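You operate a simulated robot arm through the tools that you are given. There is no shell and no other tool. Be economical: measure what you need, move in short steps, check, and stop when the job is done.

You run a simulated two-armed robot. Do the job below in one go: nothing can be reset, and whatever is moved stays where it is left.

TASK
Round up the steel wires. At the end: the blue pad from the top of the low rack is in the drawer marked pads; the two steel wires that stand about within 3 m or so of the top of the low rack, on tops and shelves, are on the top of the low rack; two of the yellow tag marked holds from the top of the low rack are on the bottom shelf of the low rack; whatever was shut is shut again. Leave all else as you found it, and nothing knocked over (what rides in a drawer may roll over). Set down upright: steel wire.

The check looks at the end state, three seconds after you hand in, the way a careful person would. Anything else that was tipped, shoved, dropped, spilled or broken makes it a failure.

THE ROBOT
Two 7-joint arms with fingered hands on one trunk, on a base that drives. Base frame: it is fixed to the floor where the robot stands at the start and does not move with it; the origin is under the middle of the robot, x ahead of it, y to its left, z up. Units: mm, degrees, N and s.
The left shoulder is at the start at [24, 214, 1218], the right one opposite. With the tool pointing down near the work surface each hand reaches from about 100 to 360 mm from the robot's upright axis, wherever it stands, measured 20 degrees to its own side. Places, roughly: bottom shelf of the low rack [600, 300, 200]; grey drawer marked pads [-2900, -3600, 700]; inside of the drawer marked pads [-2900, -3700, 600]; steel wire [500, 3250, 1000]; top of the low rack [600, 300, 900]. Payload 3.3 kg a hand.
Tool frame (each hand has its own): the origin (TCP) lies between the finger pads and is the grasp point; the fingertips stand 26 mm ahead of it; z points along the fingers, y is the line along which they close. Largest opening 132 mm; the body of the gripper starts 73 mm behind the TCP. The gripper is a hand of 2 fingers: y runs from the thumb to the fingers, the wrist lies at [0, 0, -224] in the tool frame, and closing takes about 1.5 s.
Orientation is that of the tool frame in the base frame, as a unit quaternion [x, y, z, w]. With the fingers straight down and closing along the base's y, the tool's x points along the base's -x, its y along +y and its z along -z.

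THE INTERFACE
- The arms move only by the tool move_arm. It takes "left_steps", "right_steps" or both (then of equal length, played together; a hand with none holds still); each is a list of rows, each a list of 6 numbers: the shift along the tool's x, y, z in units of 20 mm (1.0 is 20 mm), then the turn, a rotation vector about the tool's x, y, z in units of 5 degrees (1.0 is 5 degrees). In form: [[x, y, z, ax, ay, az], ...]. A call has 1 to 20 rows; each row shifts and turns the commanded pose from where the row before left it, along the tool's axes as they then stand. "left_fingers" and "right_fingers" are, for a hand that has rows, the closure in counts, from 0 (fully open) to 255 (shut), set as the call begins (left out, the last holds). A call with a number of a shift or a turn outside -1 to 1 is refused whole. Rows are played at 5 a second. More than 50 mm and 8.6 degrees between two rows, or a gripper value outside its range, and nothing of the call is played. Where a pose cannot be reached the arm comes as near as it can. A force on the tool above 40 N (or 10 N above the force at the start of the call, whichever is more), or a blocked arm, ends the call early, and 0.2 s more pass. The fingers move at their own pace (about 153 mm/s each) and stop on an object; they squeeze with about 28 N. The grip force told is the motor's: it shows also when the fingers shut on nothing. Time passes only in rows, and 0.2 s behind the last, so rows that do not move let the fingers close. It gives the time, the measured TCP pose, the force on the tool (base axes), the opening and the grip force at its end, in the units of the frame above (readings bear some noise), with the torque about the TCP (base axes, N m) and any sound that the robot's microphone picked up, and new pictures: "show" is both (left out), scene, wrist or none (wrist: the cameras of the hands that moved).
- Cameras (640 x 400 px; columns grow to the right, rows downward): "scene" is now at [85.1, 30.9, 1368.7]; the picture's right is [0.43, -0.90, 0.00], its down [-0.71, -0.34, -0.62] and it looks along [0.56, 0.27, -0.79] (base axes); focal length 250 px, centre (320, 200). "left" rides on the left gripper at [-66, -3, -99] in its tool frame; the picture's right is [0.04, -1.00, 0.00], its down [0.83, 0.03, -0.55] and it looks along [0.55, 0.02, 0.83] (tool axes); focal length 261 px, centre (320, 200). "right" rides on the right gripper at [66, -3, -99] in its tool frame; the picture's right is [0.04, 1.00, 0.00], its down [-0.83, 0.03, -0.55] and it looks along [-0.55, 0.02, 0.83] (tool axes); focal length 261 px, centre (320, 200).
- move_column(by): slides the trunk up (or, below 0, down) by that many mm; the arms and the scene camera ride with it, the base frame stays. It gives what a move gives, with no picture.
- base_move(legs): drives the robot by 1 to 6 legs, each [ahead, left, turn to the left] in mm, mm and degrees, along the robot's own axes; the way and the turn of a leg run together, so that a leg with both is an arc; at most 1500 mm and 180 degrees a leg. The arms and the cameras ride along, it lands a little off, and it stops where it bumps. It gives what a move gives, and a new picture of the scene camera.
- set_fingers(finger1, thumb_bend, hand): sets how far each is bent, from 0 (flat) to 1 (curled in); at 0.3 the hand is open as for a grip, at 0.7 the pads meet at the TCP. One left out holds its place. A second passes; each finger stops where it meets its share of the squeeze, and holds until it gets a number again. A gripper value or a shape takes the hand back. It gives what a move gives, with no picture; readings hold the bend of each and the force on the fingers (four entries, about 0 where the hand has none), thumb and palm.
- grasp_type(shape, hand): the hand has 2 fingers and takes this shape, open, in about a second: jaw (thumb against the fingers, like two jaws); tri (thumb and two fingers); tip (a fingertip pinch); poke (one finger out to press); point (the index stretched); flat (the hand flat); cup (the hand cupped); fist (a fist). The gripper value then closes the fingers along that shape, each until it touches; the sizes above hold for jaw. It gives what a move gives, with no picture.
- turn_head(pan, tilt): turns the head with the scene camera to pan (to the left, within 86 degrees either way) and tilt (down, from -29 to 69), counted from straight ahead of the robot. It gives what a move gives, and a new picture of the scene camera.
- locate(camera, pixels): for up to 12 pixels [column, row] of the newest picture of that camera ("zoom" is the newest enlarged one), the place [x, y, z] in the base frame of the surface seen there, good to about 2 mm. The clock stands still meanwhile.
- close_up(camera, box): a new picture of the part [left, top, right, bottom] of that camera's present view, enlarged. The clock stands still meanwhile.
- sign_off(): hands the job in; it is judged then, once.

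Work in short steps. Measure before you move; look again where a grasp or a placing could have gone wrong, and mend it. You have 124 turns and 260 pictures in all, those below and enlarged ones among them. Open the grippers and draw the arms clear of the work before you hand the job in, unless the task says otherwise; then end with one line.

The tools are called after "Request:" by a JSON object that holds its "api" and its "payload". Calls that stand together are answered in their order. move_arm: Moves the arms, as the interface text tells. Its arguments: {"type":"object","properties":{"left_steps":{"type":"array"},"left_fingers":{"type":"number"},"right_steps":{"type":"array"},"right_fingers":{"type":"number"},"show":{"type":"string","enum":["both","scene","wrist","none"]}},"required":[]} The other tools are called the same way: move_column (by) slides the trunk up or down; grasp_type (shape, hand) gives the hand a shape; set_fingers (finger1, thumb_bend, hand) moves the fingers one by one; base_move (legs) drives the base; turn_head (pan, tilt) turns the head that bears the scene camera; locate (camera, pixels) gives the place of the surface under pixels of a picture; close_up (camera, box) takes an enlarged picture of a part of a camera's view; sign_off () hands the job in.

At the start:

```text
t: 0.0
left_tool_pos: [386.6, 364.8, 1057.9]
left_ee_rot: [0.0, 1.0, 0.0, -0.001]
left_ft_force: [0.7, 0.3, -0.7]
left_ft_torque: [0.02, -0.01, 0.0]
left_width: 131.8
left_finger_force: 0.0
left_shape: jaw
left_bend: [0.3, 0.3]
left_finger forces: [0.1, 0.0, 0.0, 0.0, 0.0, 0.1]
right_tool_pos: [280.0, -51.1, 1088.9]
right_ee_rot: [0.001, 1.0, 0.0, 0.0]
right_ft_force: [0.1, -0.9, -0.8]
right_ft_torque: [0.02, -0.02, 0.0]
right_width: 131.6
right_finger_force: 0.1
right_shape: jaw
right_bend: [0.3, 0.3]
right_finger forces: [0.0, 0.0, 0.0, 0.0, 0.0, 0.1]
trunk travel left (down, up): [-500.0, 261.0]
robot x, y, heading: [-0.4, 1.3, -0.1]
head pan, tilt: [25.4, 51.8]
```

scene: 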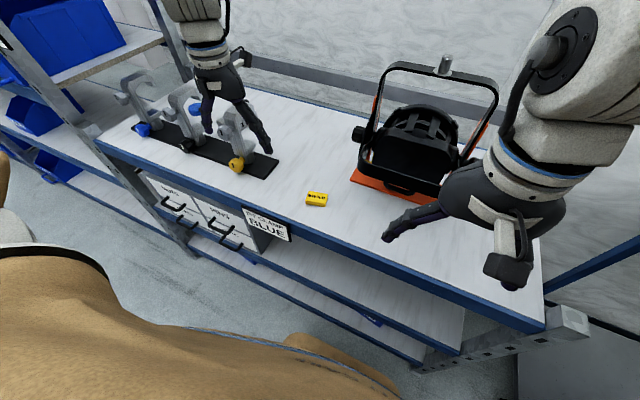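
right: 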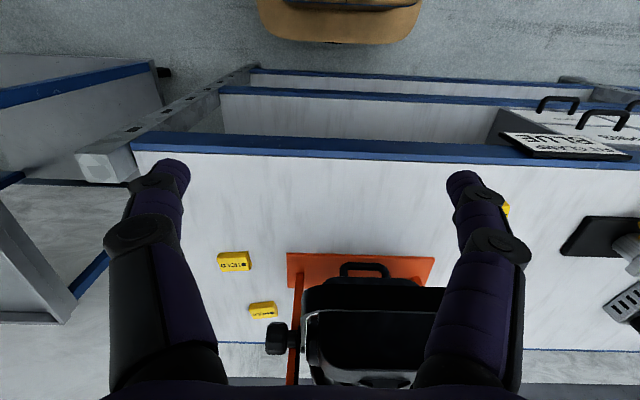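
left: 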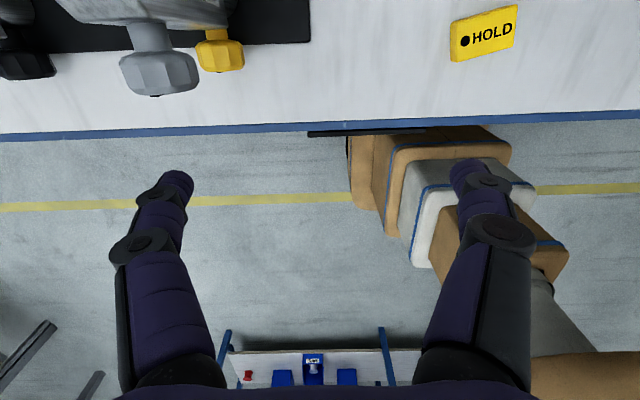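

I'll first look closer at the rack top and measure what's on it.

Request:
{"api": "close_up", "payload": {"camera": "scene", "box": [80, 40, 340, 260]}}

Request:
{"api": "locate", "payload": {"camera": "scene", "pixels": [[316, 199], [240, 163], [186, 143], [142, 128], [100, 145], [540, 325], [400, 190], [265, 225], [215, 215], [380, 322]]}}

Request:
{"api": "turn_head", "payload": {"pan": 0, "tilt": 50}}

Request:
{"api": "turn_head", "payload": {"pan": 60, "tilt": 15}}

Request:
{"api": "turn_head", "payload": {"pan": -60, "tilt": 15}}

```text
1.82 times, centred on (210, 150) of scene
```

zoom: 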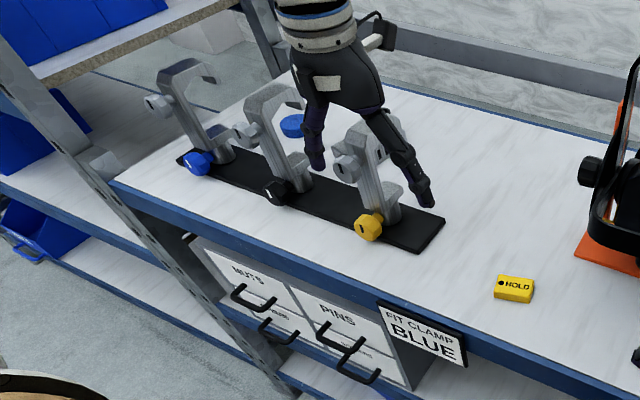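

```text
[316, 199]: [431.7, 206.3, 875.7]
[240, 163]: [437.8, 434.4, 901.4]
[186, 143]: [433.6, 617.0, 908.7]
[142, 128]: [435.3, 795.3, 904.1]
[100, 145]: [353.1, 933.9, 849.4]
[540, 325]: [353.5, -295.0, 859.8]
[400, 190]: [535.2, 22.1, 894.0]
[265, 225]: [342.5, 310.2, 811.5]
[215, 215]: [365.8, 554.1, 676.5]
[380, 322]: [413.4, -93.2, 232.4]
```

```text
t: 0.9
left_tool_pos: [386.1, 364.2, 1058.5]
left_ee_rot: [0.0, 1.0, 0.0, 0.0]
left_ft_force: [-0.3, 0.4, 0.8]
left_ft_torque: [-0.02, -0.01, 0.01]
left_width: 132.1
left_finger_force: 0.1
left_shape: jaw
left_bend: [0.3, 0.3]
left_finger forces: [0.0, 0.0, 0.1, 0.1, 0.0, 0.0]
right_tool_pos: [277.9, -51.6, 1087.9]
right_ee_rot: [0.0, 1.0, 0.0, -0.001]
right_ft_force: [-0.5, 0.5, 0.2]
right_ft_torque: [-0.01, 0.04, -0.01]
right_width: 132.0
right_finger_force: 0.0
right_shape: jaw
right_bend: [0.3, 0.3]
right_finger forces: [0.0, 0.0, 0.0, 0.0, 0.0, 0.0]
trunk travel left (down, up): [-500.0, 261.0]
robot x, y, heading: [-2.2, 2.0, 0.1]
head pan, tilt: [0.0, 50.0]
```

scene: 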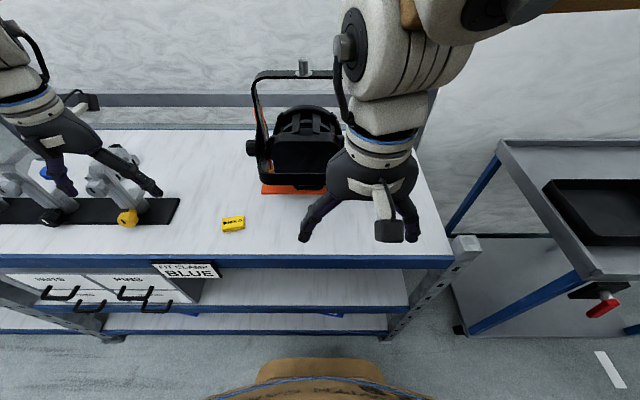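

```text
t: 2.2
left_tool_pos: [386.3, 363.2, 1059.1]
left_ee_rot: [0.0, 1.0, 0.0, 0.0]
left_ft_force: [0.9, -0.7, 0.0]
left_ft_torque: [0.03, 0.0, 0.02]
left_width: 131.8
left_finger_force: 0.1
left_shape: jaw
left_bend: [0.3, 0.3]
left_finger forces: [0.1, 0.0, 0.0, 0.0, 0.0, 0.1]
right_tool_pos: [278.3, -52.6, 1088.4]
right_ee_rot: [0.0, 1.0, 0.0, -0.001]
right_ft_force: [-0.3, 0.2, 0.1]
right_ft_torque: [0.04, 0.0, 0.03]
right_width: 131.9
right_finger_force: 0.1
right_shape: jaw
right_bend: [0.3, 0.3]
right_finger forces: [0.0, 0.0, 0.0, 0.0, 0.0, 0.0]
trunk travel left (down, up): [-500.0, 261.0]
robot x, y, heading: [0.9, 0.2, 0.0]
head pan, tilt: [60.0, 15.0]
```

scene: 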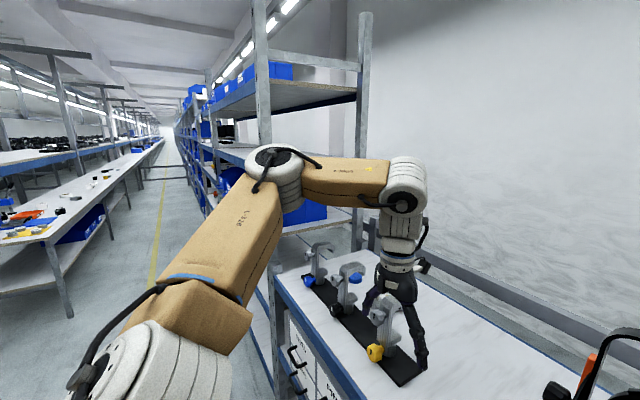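

```text
t: 4.2
left_tool_pos: [386.8, 364.7, 1058.3]
left_ee_rot: [0.0, 1.0, -0.001, 0.0]
left_ft_force: [-0.5, -0.3, -0.5]
left_ft_torque: [-0.03, 0.0, -0.02]
left_width: 131.7
left_finger_force: 0.0
left_shape: jaw
left_bend: [0.3, 0.3]
left_finger forces: [0.0, 0.1, 0.0, 0.0, 0.0, 0.0]
right_tool_pos: [278.5, -52.0, 1088.6]
right_ee_rot: [0.001, 1.0, 0.0, 0.0]
right_ft_force: [0.6, 0.0, 0.8]
right_ft_torque: [0.02, 0.03, 0.01]
right_width: 131.9
right_finger_force: 0.0
right_shape: jaw
right_bend: [0.3, 0.3]
right_finger forces: [0.1, 0.0, 0.0, 0.0, 0.0, 0.1]
trunk travel left (down, up): [-500.0, 261.0]
robot x, y, heading: [-0.9, -2.9, -0.1]
head pan, tilt: [-60.0, 15.0]
```

scene: 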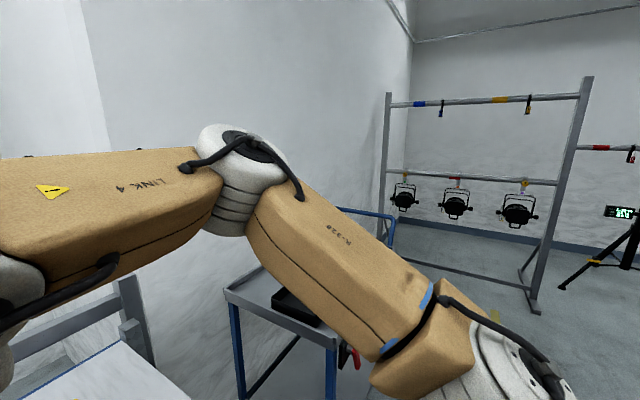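

The blue disc behind the middle clamp (zoom 292,125) is likely the pad. I raise the trunk and back off, then look round for the wires.

Request:
{"api": "move_column", "payload": {"by": 150}}

Request:
{"api": "turn_head", "payload": {"pan": 30, "tilt": 45}}

Request:
{"api": "turn_head", "payload": {"pan": 86, "tilt": 15}}

Request:
{"api": "turn_head", "payload": {"pan": -86, "tilt": 15}}

```text
t: 6.0
left_tool_pos: [386.5, 364.1, 1207.2]
left_ee_rot: [0.0, 1.0, 0.0, 0.0]
left_ft_force: [0.5, -0.3, -0.5]
left_ft_torque: [0.0, 0.01, 0.01]
left_width: 132.0
left_finger_force: 0.0
left_shape: jaw
left_bend: [0.3, 0.3]
left_finger forces: [0.0, 0.0, 0.0, 0.0, 0.1, 0.0]
right_tool_pos: [277.9, -52.4, 1237.2]
right_ee_rot: [0.0, 1.0, 0.0, 0.0]
right_ft_force: [-0.3, -0.6, 0.3]
right_ft_torque: [-0.02, 0.01, 0.02]
right_width: 131.7
right_finger_force: 0.1
right_shape: jaw
right_bend: [0.3, 0.3]
right_finger forces: [0.0, 0.0, 0.0, 0.0, 0.0, 0.0]
trunk travel left (down, up): [-650.0, 111.0]
robot x, y, heading: [0.7, -1.5, 0.1]
head pan, tilt: [-60.0, 15.0]
```

```text
t: 7.6
left_tool_pos: [386.6, 364.0, 1208.6]
left_ee_rot: [0.0, 1.0, 0.0, 0.0]
left_ft_force: [0.0, 0.2, 0.2]
left_ft_torque: [0.0, -0.02, -0.01]
left_width: 131.7
left_finger_force: 0.2
left_shape: jaw
left_bend: [0.3, 0.3]
left_finger forces: [0.0, 0.0, 0.0, 0.1, 0.0, 0.0]
right_tool_pos: [278.3, -52.3, 1238.2]
right_ee_rot: [0.0, 1.0, 0.0, 0.0]
right_ft_force: [-0.1, 0.5, 0.7]
right_ft_torque: [-0.05, -0.04, -0.03]
right_width: 131.9
right_finger_force: 0.0
right_shape: jaw
right_bend: [0.3, 0.3]
right_finger forces: [0.0, 0.1, 0.1, 0.0, 0.0, 0.0]
trunk travel left (down, up): [-650.0, 111.0]
robot x, y, heading: [3.8, -3.0, -0.0]
head pan, tilt: [30.0, 45.0]
```

scene: 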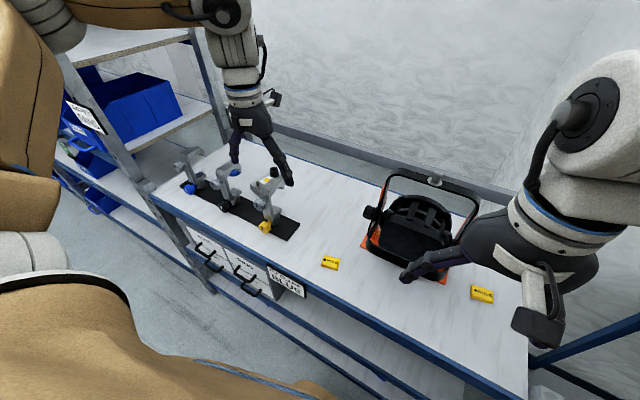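

```text
t: 8.8
left_tool_pos: [385.7, 364.4, 1207.8]
left_ee_rot: [-0.001, 1.0, 0.0, 0.0]
left_ft_force: [0.7, 0.5, 0.5]
left_ft_torque: [-0.01, 0.02, 0.02]
left_width: 131.9
left_finger_force: 0.0
left_shape: jaw
left_bend: [0.3, 0.3]
left_finger forces: [0.0, 0.0, 0.0, 0.0, 0.0, 0.1]
right_tool_pos: [277.3, -51.3, 1238.3]
right_ee_rot: [-0.001, 1.0, -0.001, 0.001]
right_ft_force: [0.2, 0.2, -1.0]
right_ft_torque: [0.0, -0.02, 0.0]
right_width: 131.9
right_finger_force: 0.1
right_shape: jaw
right_bend: [0.3, 0.3]
right_finger forces: [0.1, 0.0, 0.0, 0.0, 0.0, 0.1]
trunk travel left (down, up): [-650.0, 111.0]
robot x, y, heading: [-0.2, 1.9, 0.1]
head pan, tilt: [85.9, 15.0]
```

scene: 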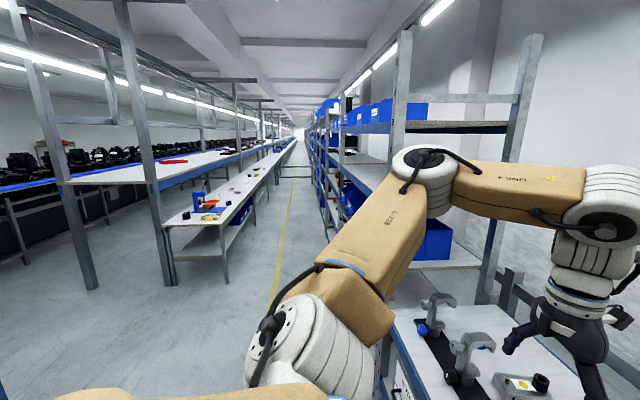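

```text
t: 11.4
left_tool_pos: [387.1, 364.8, 1207.6]
left_ee_rot: [0.0, 1.0, 0.0, 0.0]
left_ft_force: [-0.2, 0.5, 0.1]
left_ft_torque: [-0.03, 0.02, 0.0]
left_width: 132.1
left_finger_force: 0.1
left_shape: jaw
left_bend: [0.3, 0.3]
left_finger forces: [0.0, 0.0, 0.0, 0.1, 0.0, 0.0]
right_tool_pos: [277.9, -51.9, 1238.0]
right_ee_rot: [0.0, 1.0, 0.001, 0.0]
right_ft_force: [-0.4, 0.8, 0.3]
right_ft_torque: [0.0, -0.01, 0.01]
right_width: 132.0
right_finger_force: 0.1
right_shape: jaw
right_bend: [0.3, 0.3]
right_finger forces: [0.1, 0.0, 0.1, 0.0, 0.1, 0.0]
trunk travel left (down, up): [-650.0, 111.0]
robot x, y, heading: [1.1, 1.6, 0.1]
head pan, tilt: [-85.9, 15.0]
```

scene: 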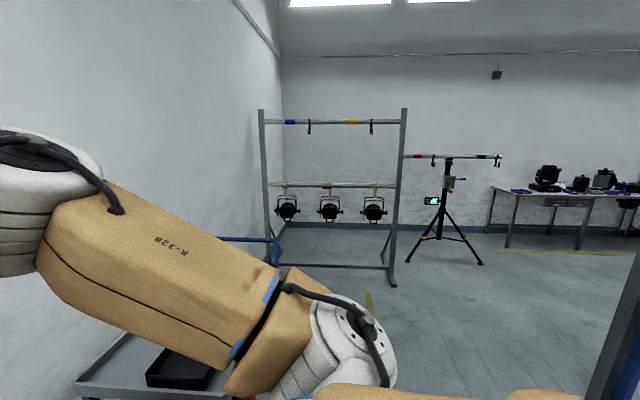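

Nothing within reach looks like a wire yet. I back off 400 mm, turn left 90° to face the aisle, and look.

Request:
{"api": "base_move", "payload": {"legs": [[-400, 0, 0], [0, 0, 90]]}}

Request:
{"api": "turn_head", "payload": {"pan": 30, "tilt": 15}}

Request:
{"api": "turn_head", "payload": {"pan": 80, "tilt": 20}}

Request:
{"api": "turn_head", "payload": {"pan": -25, "tilt": 15}}

```text
t: 17.9
left_tool_pos: [-778.9, 366.5, 1208.0]
left_ee_rot: [0.725, -0.689, -0.001, -0.001]
left_ft_force: [0.2, 0.5, 0.4]
left_ft_torque: [0.01, 0.01, -0.03]
left_width: 131.7
left_finger_force: 0.1
left_shape: jaw
left_bend: [0.3, 0.3]
left_finger forces: [0.0, 0.1, 0.1, 0.0, 0.1, 0.0]
right_tool_pos: [-357.8, 279.7, 1238.5]
right_ee_rot: [0.725, -0.689, 0.0, 0.0]
right_ft_force: [0.6, 0.0, -0.8]
right_ft_torque: [0.01, 0.01, 0.0]
right_width: 131.9
right_finger_force: 0.1
right_shape: jaw
right_bend: [0.3, 0.3]
right_finger forces: [0.0, 0.1, 0.0, 0.0, 0.1, 0.0]
trunk travel left (down, up): [-650.0, 111.0]
robot x, y, heading: [-397.9, 0.0, 93.0]
head pan, tilt: [-85.9, 15.0]
```

scene: 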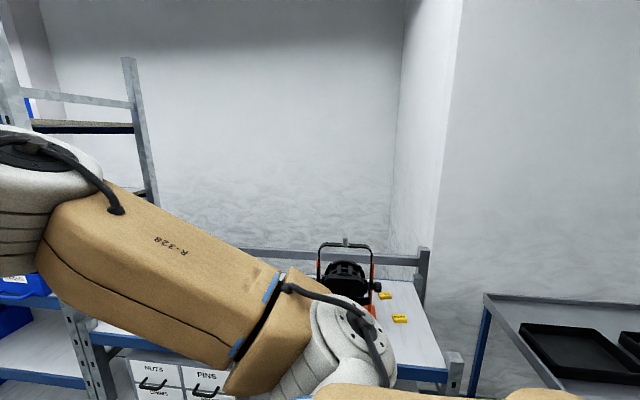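

```text
t: 19.8
left_tool_pos: [-779.9, 365.9, 1207.4]
left_ee_rot: [0.725, -0.689, 0.0, 0.0]
left_ft_force: [-0.2, 0.9, -0.2]
left_ft_torque: [0.01, 0.04, -0.01]
left_width: 131.9
left_finger_force: 0.0
left_shape: jaw
left_bend: [0.3, 0.3]
left_finger forces: [0.1, 0.1, 0.0, 0.0, 0.0, 0.0]
right_tool_pos: [-359.1, 279.5, 1238.3]
right_ee_rot: [0.725, -0.689, -0.001, 0.0]
right_ft_force: [-0.8, 0.2, -0.1]
right_ft_torque: [-0.01, 0.01, -0.03]
right_width: 131.9
right_finger_force: 0.1
right_shape: jaw
right_bend: [0.3, 0.3]
right_finger forces: [0.0, 0.0, 0.2, 0.0, 0.0, 0.1]
trunk travel left (down, up): [-650.0, 111.0]
robot x, y, heading: [-395.5, -1.5, 93.0]
head pan, tilt: [30.0, 15.0]
```

scene: 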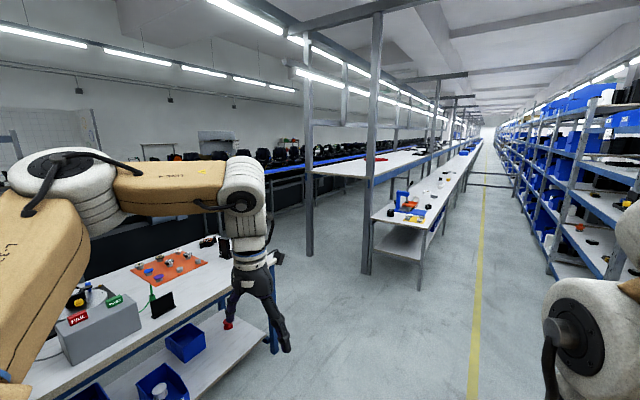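

```text
t: 21.0
left_tool_pos: [-779.9, 366.6, 1209.9]
left_ee_rot: [0.725, -0.689, 0.0, 0.0]
left_ft_force: [0.7, 0.4, 0.8]
left_ft_torque: [0.0, 0.01, -0.05]
left_width: 132.1
left_finger_force: 0.1
left_shape: jaw
left_bend: [0.3, 0.3]
left_finger forces: [0.0, 0.0, 0.1, 0.0, 0.0, 0.0]
right_tool_pos: [-359.4, 278.8, 1238.8]
right_ee_rot: [0.725, -0.689, 0.0, -0.001]
right_ft_force: [-0.2, 0.7, 0.2]
right_ft_torque: [0.02, 0.0, 0.01]
right_width: 131.8
right_finger_force: 0.0
right_shape: jaw
right_bend: [0.3, 0.3]
right_finger forces: [0.0, 0.1, 0.1, 0.0, 0.0, 0.1]
trunk travel left (down, up): [-650.0, 111.0]
robot x, y, heading: [-394.6, -3.3, 92.7]
head pan, tilt: [80.0, 20.0]
```

scene: 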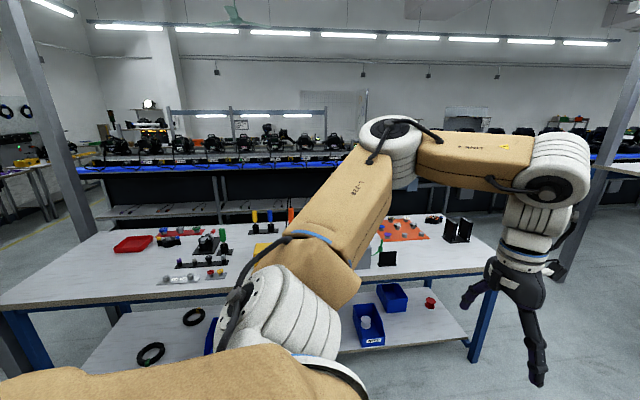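

```text
t: 22.8
left_tool_pos: [-779.4, 367.1, 1207.1]
left_ee_rot: [0.725, -0.689, -0.001, 0.0]
left_ft_force: [-0.2, -0.3, -0.3]
left_ft_torque: [-0.04, 0.0, -0.02]
left_width: 131.9
left_finger_force: 0.1
left_shape: jaw
left_bend: [0.3, 0.3]
left_finger forces: [0.1, 0.0, 0.0, 0.0, 0.0, 0.0]
right_tool_pos: [-358.5, 278.3, 1239.4]
right_ee_rot: [0.725, -0.688, 0.0, 0.0]
right_ft_force: [1.4, -0.7, 0.2]
right_ft_torque: [0.02, -0.01, -0.04]
right_width: 132.1
right_finger_force: 0.0
right_shape: jaw
right_bend: [0.3, 0.3]
right_finger forces: [0.1, 0.0, 0.0, 0.0, 0.1, 0.1]
trunk travel left (down, up): [-650.0, 111.0]
robot x, y, heading: [-393.5, -4.4, 92.9]
head pan, tilt: [-25.0, 15.0]
```

scene: 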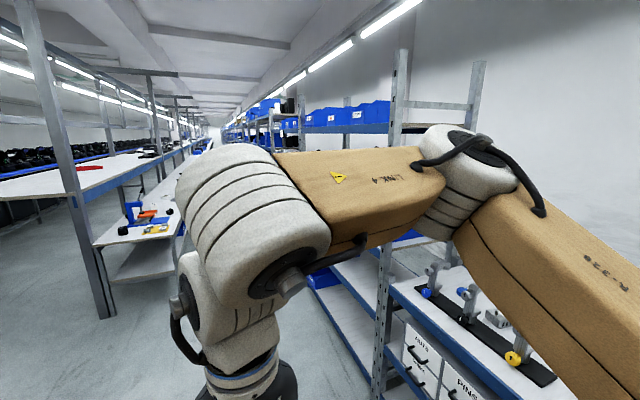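

The bench across the aisle holds many things; I turn to face it and look with close-ups.

Request:
{"api": "base_move", "payload": {"legs": [[0, 0, 87]]}}

Request:
{"api": "turn_head", "payload": {"pan": 0, "tilt": 25}}

Request:
{"api": "close_up", "payload": {"camera": "scene", "box": [160, 150, 480, 350]}}

Request:
{"api": "turn_head", "payload": {"pan": 40, "tilt": 20}}

Request:
{"api": "turn_head", "payload": {"pan": -40, "tilt": 20}}

```text
t: 26.7
left_tool_pos: [-812.1, -332.5, 1208.2]
left_ee_rot: [0.999, -0.04, 0.0, 0.0]
left_ft_force: [0.0, 1.1, -0.5]
left_ft_torque: [-0.01, -0.03, 0.02]
left_width: 131.8
left_finger_force: 0.1
left_shape: jaw
left_bend: [0.3, 0.3]
left_finger forces: [0.1, 0.0, 0.0, 0.0, 0.0, 0.0]
right_tool_pos: [-669.5, 72.6, 1238.8]
right_ee_rot: [0.999, -0.04, 0.0, 0.0]
right_ft_force: [0.1, -1.0, 0.9]
right_ft_torque: [-0.02, -0.01, -0.03]
right_width: 131.9
right_finger_force: 0.0
right_shape: jaw
right_bend: [0.3, 0.3]
right_finger forces: [0.0, 0.0, 0.1, 0.1, 0.0, 0.0]
trunk travel left (down, up): [-650.0, 111.0]
robot x, y, heading: [-394.4, 0.3, 175.1]
head pan, tilt: [-25.0, 15.0]
```

scene: 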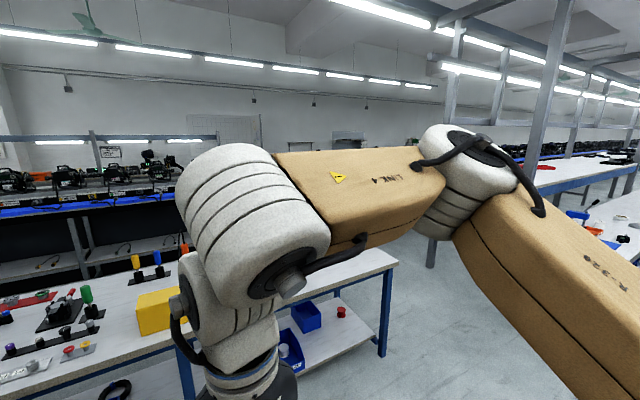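

```text
t: 27.6
left_tool_pos: [-811.3, -333.2, 1208.1]
left_ee_rot: [0.999, -0.04, 0.0, 0.0]
left_ft_force: [0.4, 0.7, -0.1]
left_ft_torque: [-0.03, 0.0, 0.04]
left_width: 131.9
left_finger_force: 0.0
left_shape: jaw
left_bend: [0.3, 0.3]
left_finger forces: [0.1, 0.0, 0.0, 0.0, 0.0, 0.0]
right_tool_pos: [-669.5, 73.7, 1238.5]
right_ee_rot: [0.999, -0.04, 0.0, 0.0]
right_ft_force: [0.2, 0.3, 0.4]
right_ft_torque: [0.0, 0.0, -0.01]
right_width: 131.8
right_finger_force: 0.1
right_shape: jaw
right_bend: [0.3, 0.3]
right_finger forces: [0.1, 0.1, 0.0, 0.1, 0.0, 0.0]
trunk travel left (down, up): [-650.0, 111.0]
robot x, y, heading: [-396.9, -0.6, 175.5]
head pan, tilt: [0.0, 25.0]
```

scene: 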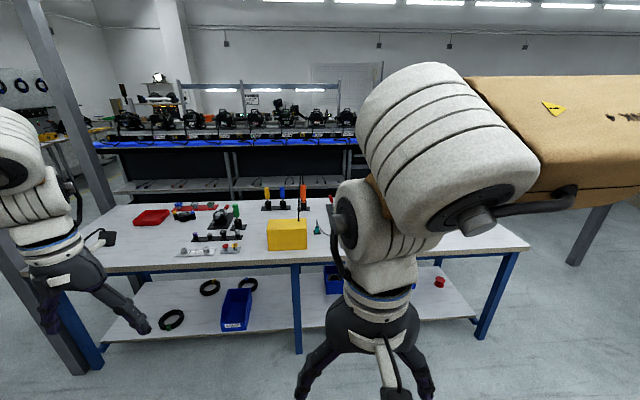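

```text
2.00 times, centred on (320, 250) of scene
```

zoom: 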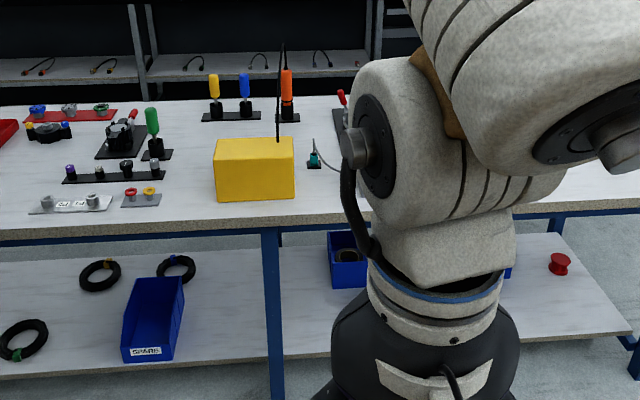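

```text
t: 28.7
left_tool_pos: [-811.3, -333.0, 1208.4]
left_ee_rot: [0.999, -0.04, 0.0, 0.0]
left_ft_force: [0.2, 0.2, 0.6]
left_ft_torque: [-0.04, -0.01, -0.02]
left_width: 131.8
left_finger_force: 0.0
left_shape: jaw
left_bend: [0.3, 0.3]
left_finger forces: [0.0, 0.1, 0.0, 0.0, 0.0, 0.0]
right_tool_pos: [-669.3, 73.4, 1237.6]
right_ee_rot: [0.999, -0.041, 0.001, -0.001]
right_ft_force: [-0.8, 0.6, 0.5]
right_ft_torque: [0.0, 0.0, -0.02]
right_width: 132.2
right_finger_force: 0.1
right_shape: jaw
right_bend: [0.3, 0.3]
right_finger forces: [0.1, 0.0, 0.0, 0.0, 0.1, 0.0]
trunk travel left (down, up): [-650.0, 111.0]
robot x, y, heading: [-398.8, 1.4, 175.1]
head pan, tilt: [40.0, 20.0]
```

scene: 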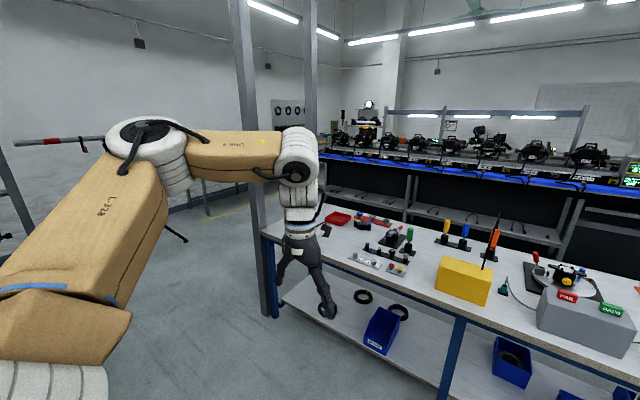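

```text
t: 30.2
left_tool_pos: [-811.0, -331.3, 1207.2]
left_ee_rot: [0.999, -0.04, 0.0, 0.001]
left_ft_force: [-0.3, -0.1, 0.3]
left_ft_torque: [0.02, 0.02, -0.02]
left_width: 131.8
left_finger_force: 0.2
left_shape: jaw
left_bend: [0.3, 0.3]
left_finger forces: [0.0, 0.1, 0.1, 0.0, 0.0, 0.0]
right_tool_pos: [-668.6, 73.1, 1237.6]
right_ee_rot: [0.999, -0.042, 0.0, 0.0]
right_ft_force: [0.3, 1.3, 0.2]
right_ft_torque: [-0.01, -0.01, 0.0]
right_width: 131.8
right_finger_force: 0.0
right_shape: jaw
right_bend: [0.3, 0.3]
right_finger forces: [0.0, 0.1, 0.0, 0.1, 0.1, 0.0]
trunk travel left (down, up): [-650.0, 111.0]
robot x, y, heading: [-397.8, -1.1, 175.1]
head pan, tilt: [-40.0, 20.0]
```

scene: 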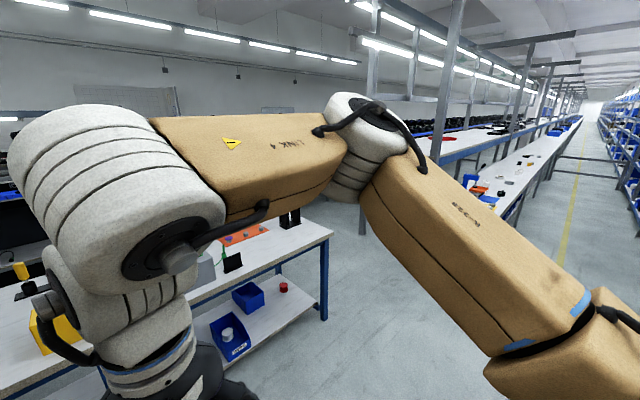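

To identify a wire I go to the known one at [500, 3250, 1000]. First I measure the clearances in the aisle.

Request:
{"api": "locate", "payload": {"camera": "scene", "pixels": [[511, 213], [565, 200], [330, 235], [325, 318], [250, 358], [283, 287], [634, 185], [228, 335], [460, 180], [600, 140]]}}

Request:
{"api": "base_move", "payload": {"legs": [[0, 0, -85]]}}

Request:
{"api": "turn_head", "payload": {"pan": 5, "tilt": 10}}

```text
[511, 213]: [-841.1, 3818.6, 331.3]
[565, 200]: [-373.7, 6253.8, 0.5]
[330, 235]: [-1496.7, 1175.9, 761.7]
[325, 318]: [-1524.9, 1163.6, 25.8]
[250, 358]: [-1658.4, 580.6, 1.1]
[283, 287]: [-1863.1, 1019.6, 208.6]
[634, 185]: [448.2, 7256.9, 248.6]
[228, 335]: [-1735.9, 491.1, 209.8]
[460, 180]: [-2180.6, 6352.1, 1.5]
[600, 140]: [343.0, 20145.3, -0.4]
```

```text
t: 34.2
left_tool_pos: [-772.1, 373.3, 1207.4]
left_ee_rot: [0.718, -0.696, 0.0, 0.0]
left_ft_force: [-0.9, 0.5, -0.4]
left_ft_torque: [-0.02, 0.01, -0.02]
left_width: 131.7
left_finger_force: 0.0
left_shape: jaw
left_bend: [0.3, 0.3]
left_finger forces: [0.0, 0.0, 0.0, 0.1, 0.0, 0.0]
right_tool_pos: [-352.9, 278.6, 1238.2]
right_ee_rot: [0.718, -0.696, 0.0, 0.001]
right_ft_force: [-0.1, 0.4, -0.2]
right_ft_torque: [0.01, -0.01, -0.01]
right_width: 131.7
right_finger_force: 0.0
right_shape: jaw
right_bend: [0.3, 0.3]
right_finger forces: [0.0, 0.1, 0.0, 0.0, 0.1, 0.0]
trunk travel left (down, up): [-650.0, 111.0]
robot x, y, heading: [-395.6, -3.0, 92.0]
head pan, tilt: [-40.0, 20.0]
```

scene: 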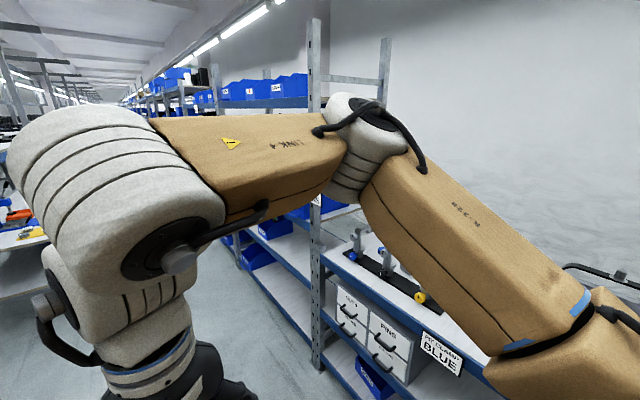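

```text
t: 35.3
left_tool_pos: [-772.7, 372.9, 1207.4]
left_ee_rot: [0.718, -0.696, 0.0, 0.0]
left_ft_force: [-0.2, 0.4, -0.2]
left_ft_torque: [-0.04, -0.01, -0.03]
left_width: 131.9
left_finger_force: 0.1
left_shape: jaw
left_bend: [0.3, 0.3]
left_finger forces: [0.0, 0.0, 0.0, 0.0, 0.0, 0.1]
right_tool_pos: [-353.4, 278.1, 1238.6]
right_ee_rot: [0.718, -0.696, 0.0, -0.001]
right_ft_force: [0.2, 0.0, 0.6]
right_ft_torque: [0.04, 0.01, -0.02]
right_width: 131.9
right_finger_force: 0.0
right_shape: jaw
right_bend: [0.3, 0.3]
right_finger forces: [0.0, 0.1, 0.0, 0.1, 0.1, 0.0]
trunk travel left (down, up): [-650.0, 111.0]
robot x, y, heading: [-397.5, -0.2, 91.6]
head pan, tilt: [5.0, 10.0]
```

scene: 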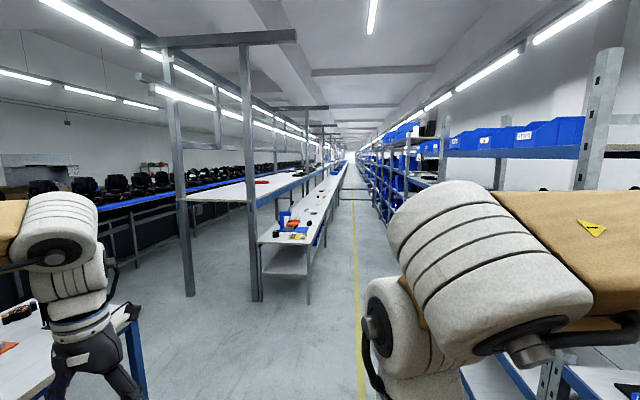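

The aisle is clear. I drive 2.4 m along it and turn towards the shelves.

Request:
{"api": "base_move", "payload": {"legs": [[1500, 0, 0], [900, 0, 0], [0, 0, -60]]}}

Request:
{"api": "turn_head", "payload": {"pan": 0, "tilt": 20}}

```text
t: 49.7
left_tool_pos: [-306.9, 2920.1, 1207.8]
left_ee_rot: [-0.274, 0.962, 0.0, 0.0]
left_ft_force: [-0.6, 0.0, 0.1]
left_ft_torque: [-0.03, 0.0, -0.03]
left_width: 131.8
left_finger_force: 0.0
left_shape: jaw
left_bend: [0.3, 0.3]
left_finger forces: [0.1, 0.0, 0.0, 0.0, 0.0, 0.0]
right_tool_pos: [-179.0, 2509.7, 1237.9]
right_ee_rot: [-0.274, 0.962, -0.001, 0.001]
right_ft_force: [0.1, 0.6, 0.3]
right_ft_torque: [0.03, 0.0, 0.02]
right_width: 131.8
right_finger_force: 0.1
right_shape: jaw
right_bend: [0.3, 0.3]
right_finger forces: [0.0, 0.0, 0.1, 0.0, 0.0, 0.0]
trunk travel left (down, up): [-650.0, 111.0]
robot x, y, heading: [-436.5, 2407.5, 31.9]
head pan, tilt: [5.0, 10.0]
```

scene: 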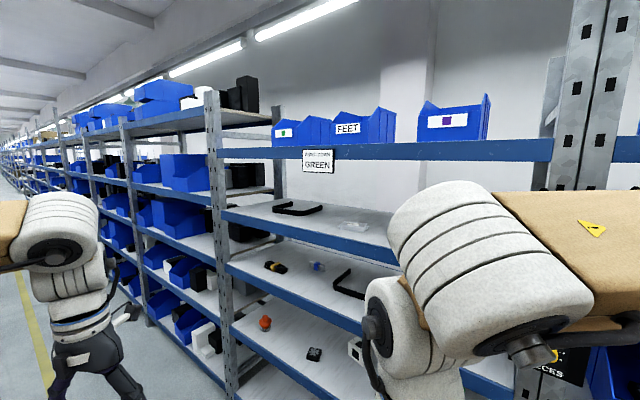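

```text
t: 50.5
left_tool_pos: [-305.8, 2919.2, 1207.7]
left_ee_rot: [-0.275, 0.962, 0.0, 0.0]
left_ft_force: [0.2, 0.1, -0.3]
left_ft_torque: [0.04, 0.01, 0.01]
left_width: 131.8
left_finger_force: 0.0
left_shape: jaw
left_bend: [0.3, 0.3]
left_finger forces: [0.1, 0.0, 0.1, 0.0, 0.0, 0.0]
right_tool_pos: [-178.6, 2509.5, 1238.4]
right_ee_rot: [-0.274, 0.962, 0.0, 0.0]
right_ft_force: [-0.4, 0.4, 0.0]
right_ft_torque: [-0.01, 0.01, 0.0]
right_width: 131.8
right_finger_force: 0.1
right_shape: jaw
right_bend: [0.3, 0.3]
right_finger forces: [0.0, 0.0, 0.0, 0.0, 0.0, 0.0]
trunk travel left (down, up): [-650.0, 111.0]
robot x, y, heading: [-443.0, 2412.2, 31.8]
head pan, tilt: [0.0, 20.0]
```

scene: 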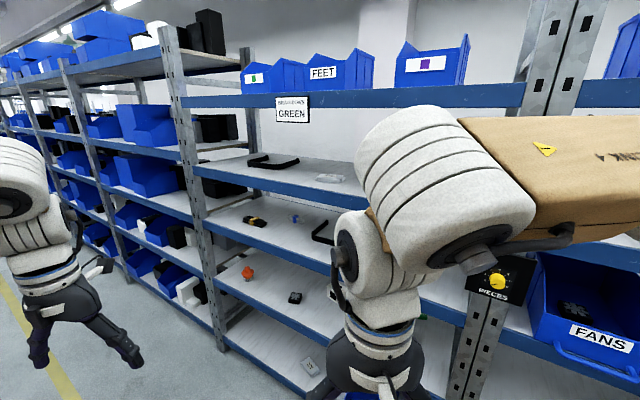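

I enlarge the shelf and measure items on it.

Request:
{"api": "close_up", "payload": {"camera": "scene", "box": [190, 130, 390, 255]}}

Request:
{"api": "locate", "payload": {"camera": "scene", "pixels": [[275, 160], [328, 178], [255, 221], [294, 217], [322, 233], [294, 297], [247, 272], [290, 187], [270, 232], [308, 365]]}}

```text
3.20 times, centred on (290, 192) of scene
```

zoom: 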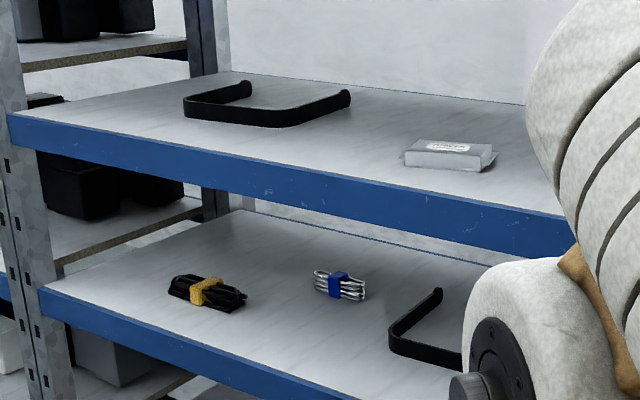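

```text
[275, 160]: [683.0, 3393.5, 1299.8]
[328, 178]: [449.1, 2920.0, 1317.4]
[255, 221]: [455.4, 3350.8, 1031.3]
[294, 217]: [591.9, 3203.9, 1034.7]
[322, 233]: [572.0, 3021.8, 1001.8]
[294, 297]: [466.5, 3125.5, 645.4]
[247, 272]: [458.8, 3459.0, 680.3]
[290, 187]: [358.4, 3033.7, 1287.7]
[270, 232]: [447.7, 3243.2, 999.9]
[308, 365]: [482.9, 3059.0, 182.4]
```

The steel wire is the silver coil with a blue band at (294,217) → [592, 3204, 1035], on a shelf at z≈1000 (next shelf ≈1288). I move in front of it, so that the left arm lines up.

Request:
{"api": "base_move", "payload": {"legs": [[0, 0, -31.8], [0, 640, 0]]}}

Request:
{"api": "turn_head", "payload": {"pan": 5, "tilt": 28}}

Request:
{"api": "close_up", "payload": {"camera": "scene", "box": [200, 150, 440, 300]}}

```text
t: 55.4
left_tool_pos: [-59.8, 3389.4, 1206.4]
left_ee_rot: [-0.001, 1.0, 0.0, 0.0]
left_ft_force: [-0.4, -0.3, -0.4]
left_ft_torque: [0.0, 0.01, 0.01]
left_width: 131.9
left_finger_force: 0.1
left_shape: jaw
left_bend: [0.3, 0.3]
left_finger forces: [0.0, 0.0, 0.0, 0.1, 0.1, 0.0]
right_tool_pos: [-167.4, 2973.4, 1239.0]
right_ee_rot: [-0.001, 1.0, 0.0, -0.001]
right_ft_force: [-0.4, 0.8, 0.2]
right_ft_torque: [-0.03, 0.01, -0.06]
right_width: 131.6
right_finger_force: 0.0
right_shape: jaw
right_bend: [0.3, 0.3]
right_finger forces: [0.1, 0.0, 0.1, 0.0, 0.0, 0.0]
trunk travel left (down, up): [-650.0, 111.0]
robot x, y, heading: [-444.5, 3026.2, 0.2]
head pan, tilt: [0.0, 20.0]
```

scene: 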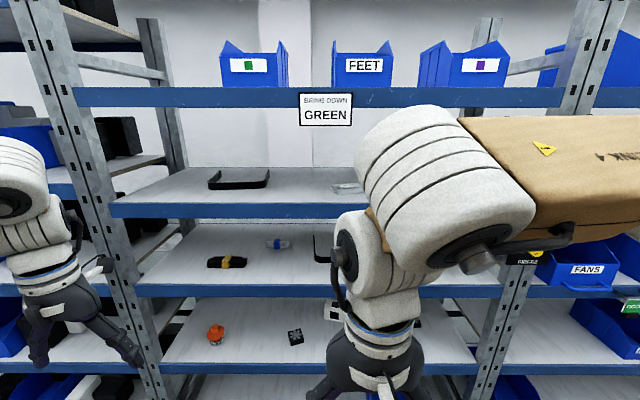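

```text
t: 56.1
left_tool_pos: [-60.0, 3387.8, 1208.1]
left_ee_rot: [-0.001, 1.0, 0.0, 0.0]
left_ft_force: [-0.1, 0.3, 0.2]
left_ft_torque: [-0.01, 0.01, 0.02]
left_width: 131.7
left_finger_force: 0.1
left_shape: jaw
left_bend: [0.3, 0.3]
left_finger forces: [0.1, 0.0, 0.0, 0.0, 0.0, 0.0]
right_tool_pos: [-168.2, 2971.8, 1237.3]
right_ee_rot: [-0.001, 1.0, 0.0, 0.001]
right_ft_force: [0.2, 0.4, 0.5]
right_ft_torque: [0.01, 0.0, 0.05]
right_width: 132.0
right_finger_force: 0.1
right_shape: jaw
right_bend: [0.3, 0.3]
right_finger forces: [0.0, 0.1, 0.0, 0.1, 0.0, 0.0]
trunk travel left (down, up): [-650.0, 111.0]
robot x, y, heading: [-445.4, 3023.7, 0.3]
head pan, tilt: [5.0, 28.0]
```

scene: 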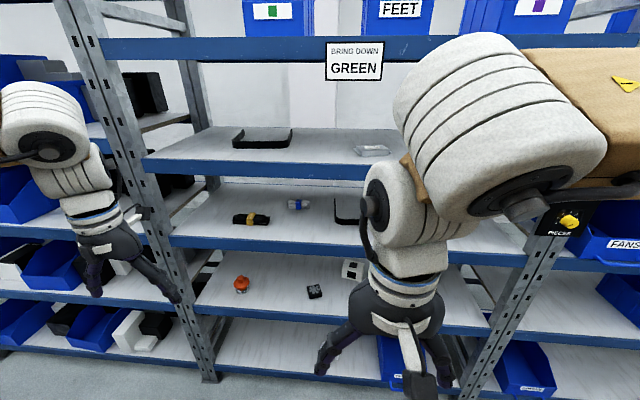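

```text
2.67 times, centred on (320, 225) of scene
```

zoom: 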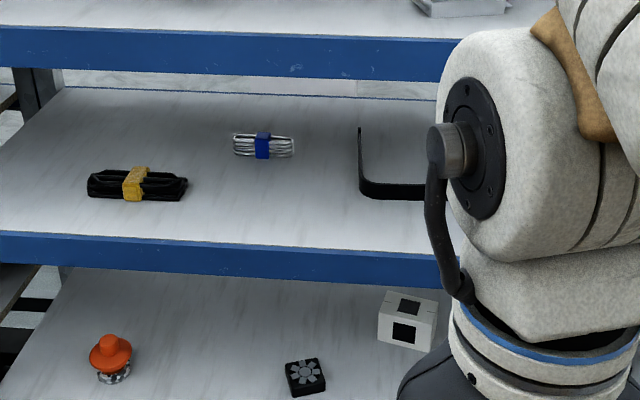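

I measure the wire's extents in the zoom.

Request:
{"api": "locate", "payload": {"camera": "zoom", "pixels": [[236, 137], [236, 152], [263, 136], [263, 147], [263, 157], [290, 140], [291, 154], [264, 170], [130, 172], [130, 198], [360, 150], [330, 60]]}}

Request:
{"api": "close_up", "payload": {"camera": "scene", "box": [272, 185, 328, 220]}}

```text
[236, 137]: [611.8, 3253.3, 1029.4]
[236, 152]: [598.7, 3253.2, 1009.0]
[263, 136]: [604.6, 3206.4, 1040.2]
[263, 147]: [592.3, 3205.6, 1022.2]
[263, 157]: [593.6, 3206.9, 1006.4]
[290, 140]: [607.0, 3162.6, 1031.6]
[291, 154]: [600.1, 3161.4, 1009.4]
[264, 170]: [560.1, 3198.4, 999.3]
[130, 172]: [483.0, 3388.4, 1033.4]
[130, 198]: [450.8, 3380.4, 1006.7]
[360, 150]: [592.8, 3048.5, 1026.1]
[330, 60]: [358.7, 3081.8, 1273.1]
```

```text
11.43 times, centred on (300, 202) of scene
```

zoom: 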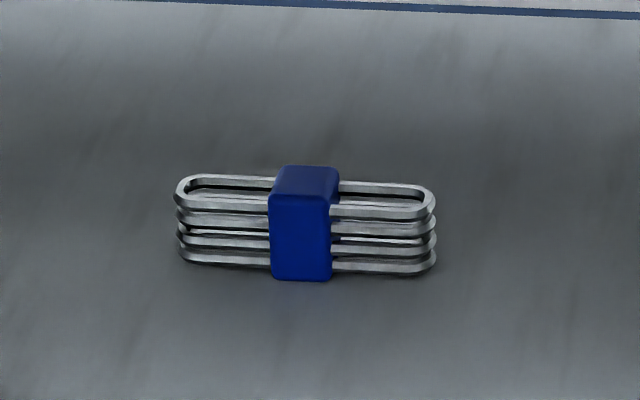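

The wire coil is ≈100 mm long in y (3160–3257), top at 1040. I'll grasp it by its ends with the left hand coming in nearly level. First lower the trunk, shift right 46 mm and preshape the left hand (pitched 25° below level), still outside the shelf.

Request:
{"api": "move_column", "payload": {"by": -150}}

Request:
{"api": "move_arm", "payload": {"left_steps": [[-0.437, -0.515, 0.069, 0, -1, 0], [-0.43, -0.515, 0.107, 0, -1, 0], [-0.419, -0.515, 0.144, 0, -1, 0], [-0.405, -0.515, 0.18, 0, -1, 0], [-0.387, -0.515, 0.215, 0, -1, 0], [-0.367, -0.515, 0.248, 0, -1, 0], [-0.344, -0.515, 0.279, 0, -1, 0], [-0.319, -0.515, 0.308, 0, -1, 0], [-0.291, -0.515, 0.334, 0, -1, 0], [-0.26, -0.515, 0.358, 0, -1, 0], [-0.228, -0.515, 0.379, 0, -1, 0], [-0.194, -0.515, 0.398, 0, -1, 0], [-0.159, -0.515, 0.414, 0, -1, 0]], "show": "both"}}

```text
t: 57.9
left_tool_pos: [-59.2, 3389.0, 1057.7]
left_ee_rot: [-0.001, 1.0, -0.001, 0.0]
left_ft_force: [0.1, 0.4, -1.2]
left_ft_torque: [0.0, 0.01, 0.03]
left_width: 131.7
left_finger_force: 0.2
left_shape: jaw
left_bend: [0.3, 0.3]
left_finger forces: [0.0, 0.0, 0.0, 0.1, 0.1, 0.0]
right_tool_pos: [-167.6, 2972.2, 1088.4]
right_ee_rot: [-0.001, 1.0, 0.0, 0.0]
right_ft_force: [-0.5, 0.3, 0.2]
right_ft_torque: [-0.03, -0.01, -0.04]
right_width: 132.1
right_finger_force: 0.1
right_shape: jaw
right_bend: [0.3, 0.3]
right_finger forces: [0.1, 0.1, 0.0, 0.1, 0.0, 0.0]
trunk travel left (down, up): [-500.0, 261.0]
robot x, y, heading: [-446.7, 3023.1, 0.1]
head pan, tilt: [5.0, 28.0]
```

```text
t: 60.7
left_tool_pos: [54.2, 3251.5, 1041.5]
left_ee_rot: [-0.001, 0.843, 0.0, 0.538]
left_ft_force: [0.1, -0.3, -0.2]
left_ft_torque: [-0.02, -0.01, 0.0]
left_width: 132.2
left_finger_force: 0.0
left_shape: jaw
left_bend: [0.3, 0.3]
left_finger forces: [0.0, 0.0, 0.1, 0.0, 0.0, 0.0]
right_tool_pos: [-167.4, 2972.1, 1088.9]
right_ee_rot: [-0.001, 1.0, -0.001, 0.0]
right_ft_force: [0.3, 0.2, -0.8]
right_ft_torque: [0.03, 0.02, -0.03]
right_width: 132.2
right_finger_force: 0.0
right_shape: jaw
right_bend: [0.3, 0.3]
right_finger forces: [0.0, 0.1, 0.0, 0.0, 0.1, 0.0]
trunk travel left (down, up): [-500.0, 261.0]
robot x, y, heading: [-448.7, 3020.5, -0.0]
head pan, tilt: [5.0, 28.0]
```

scene: 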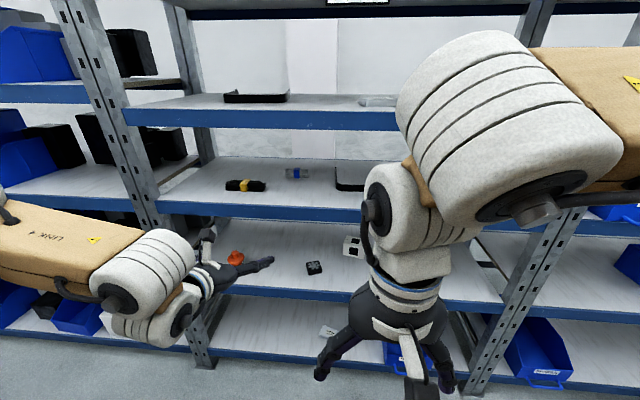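
left: 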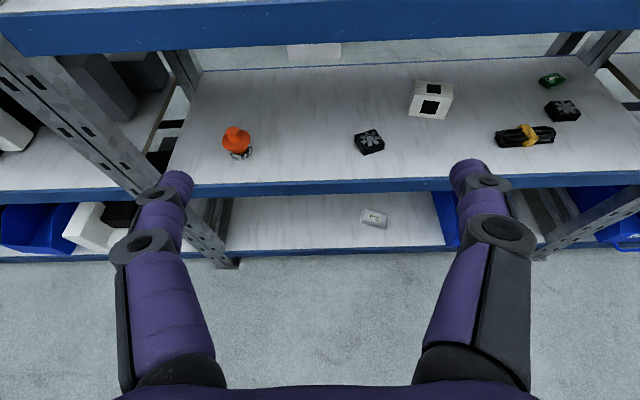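

The preshape is good. I align y (right 43) and drive ahead 300 mm so that the fingers enter the shelf bay.

Request:
{"api": "base_move", "payload": {"legs": [[0, -43, 0], [300, 0, 0]]}}

Request:
{"api": "close_up", "payload": {"camera": "left", "box": [0, 0, 640, 400]}}

```text
t: 63.2
left_tool_pos: [356.8, 3208.3, 1038.0]
left_ee_rot: [0.0, 0.844, 0.0, 0.537]
left_ft_force: [-0.1, -0.6, -0.6]
left_ft_torque: [0.03, -0.01, -0.01]
left_width: 132.0
left_finger_force: 0.1
left_shape: jaw
left_bend: [0.3, 0.3]
left_finger forces: [0.0, 0.0, 0.0, 0.0, 0.1, 0.1]
right_tool_pos: [134.4, 2927.8, 1087.8]
right_ee_rot: [0.0, 1.0, 0.0, 0.0]
right_ft_force: [0.2, 0.1, -0.7]
right_ft_torque: [0.03, 0.01, -0.02]
right_width: 132.1
right_finger_force: 0.0
right_shape: jaw
right_bend: [0.3, 0.3]
right_finger forces: [0.0, 0.1, 0.0, 0.1, 0.1, 0.0]
trunk travel left (down, up): [-500.0, 261.0]
robot x, y, heading: [-145.8, 2980.5, 0.2]
head pan, tilt: [5.0, 28.0]
```

scene: 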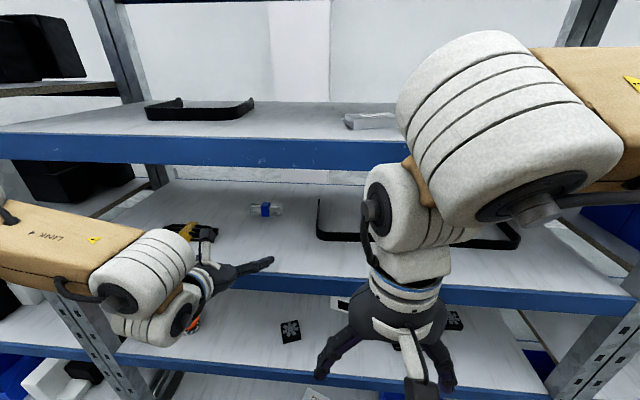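

```text
1.00 times, centred on (320, 200) of left
```

zoom: 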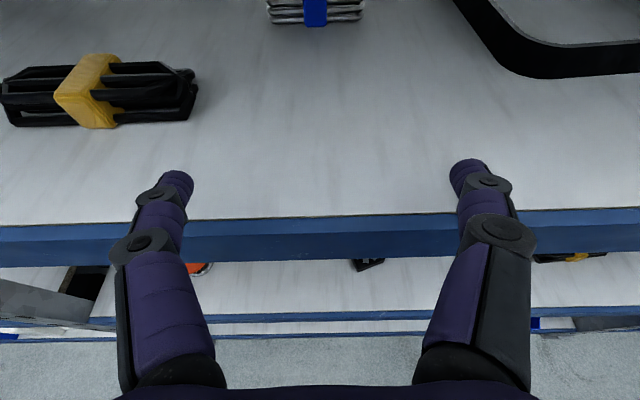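

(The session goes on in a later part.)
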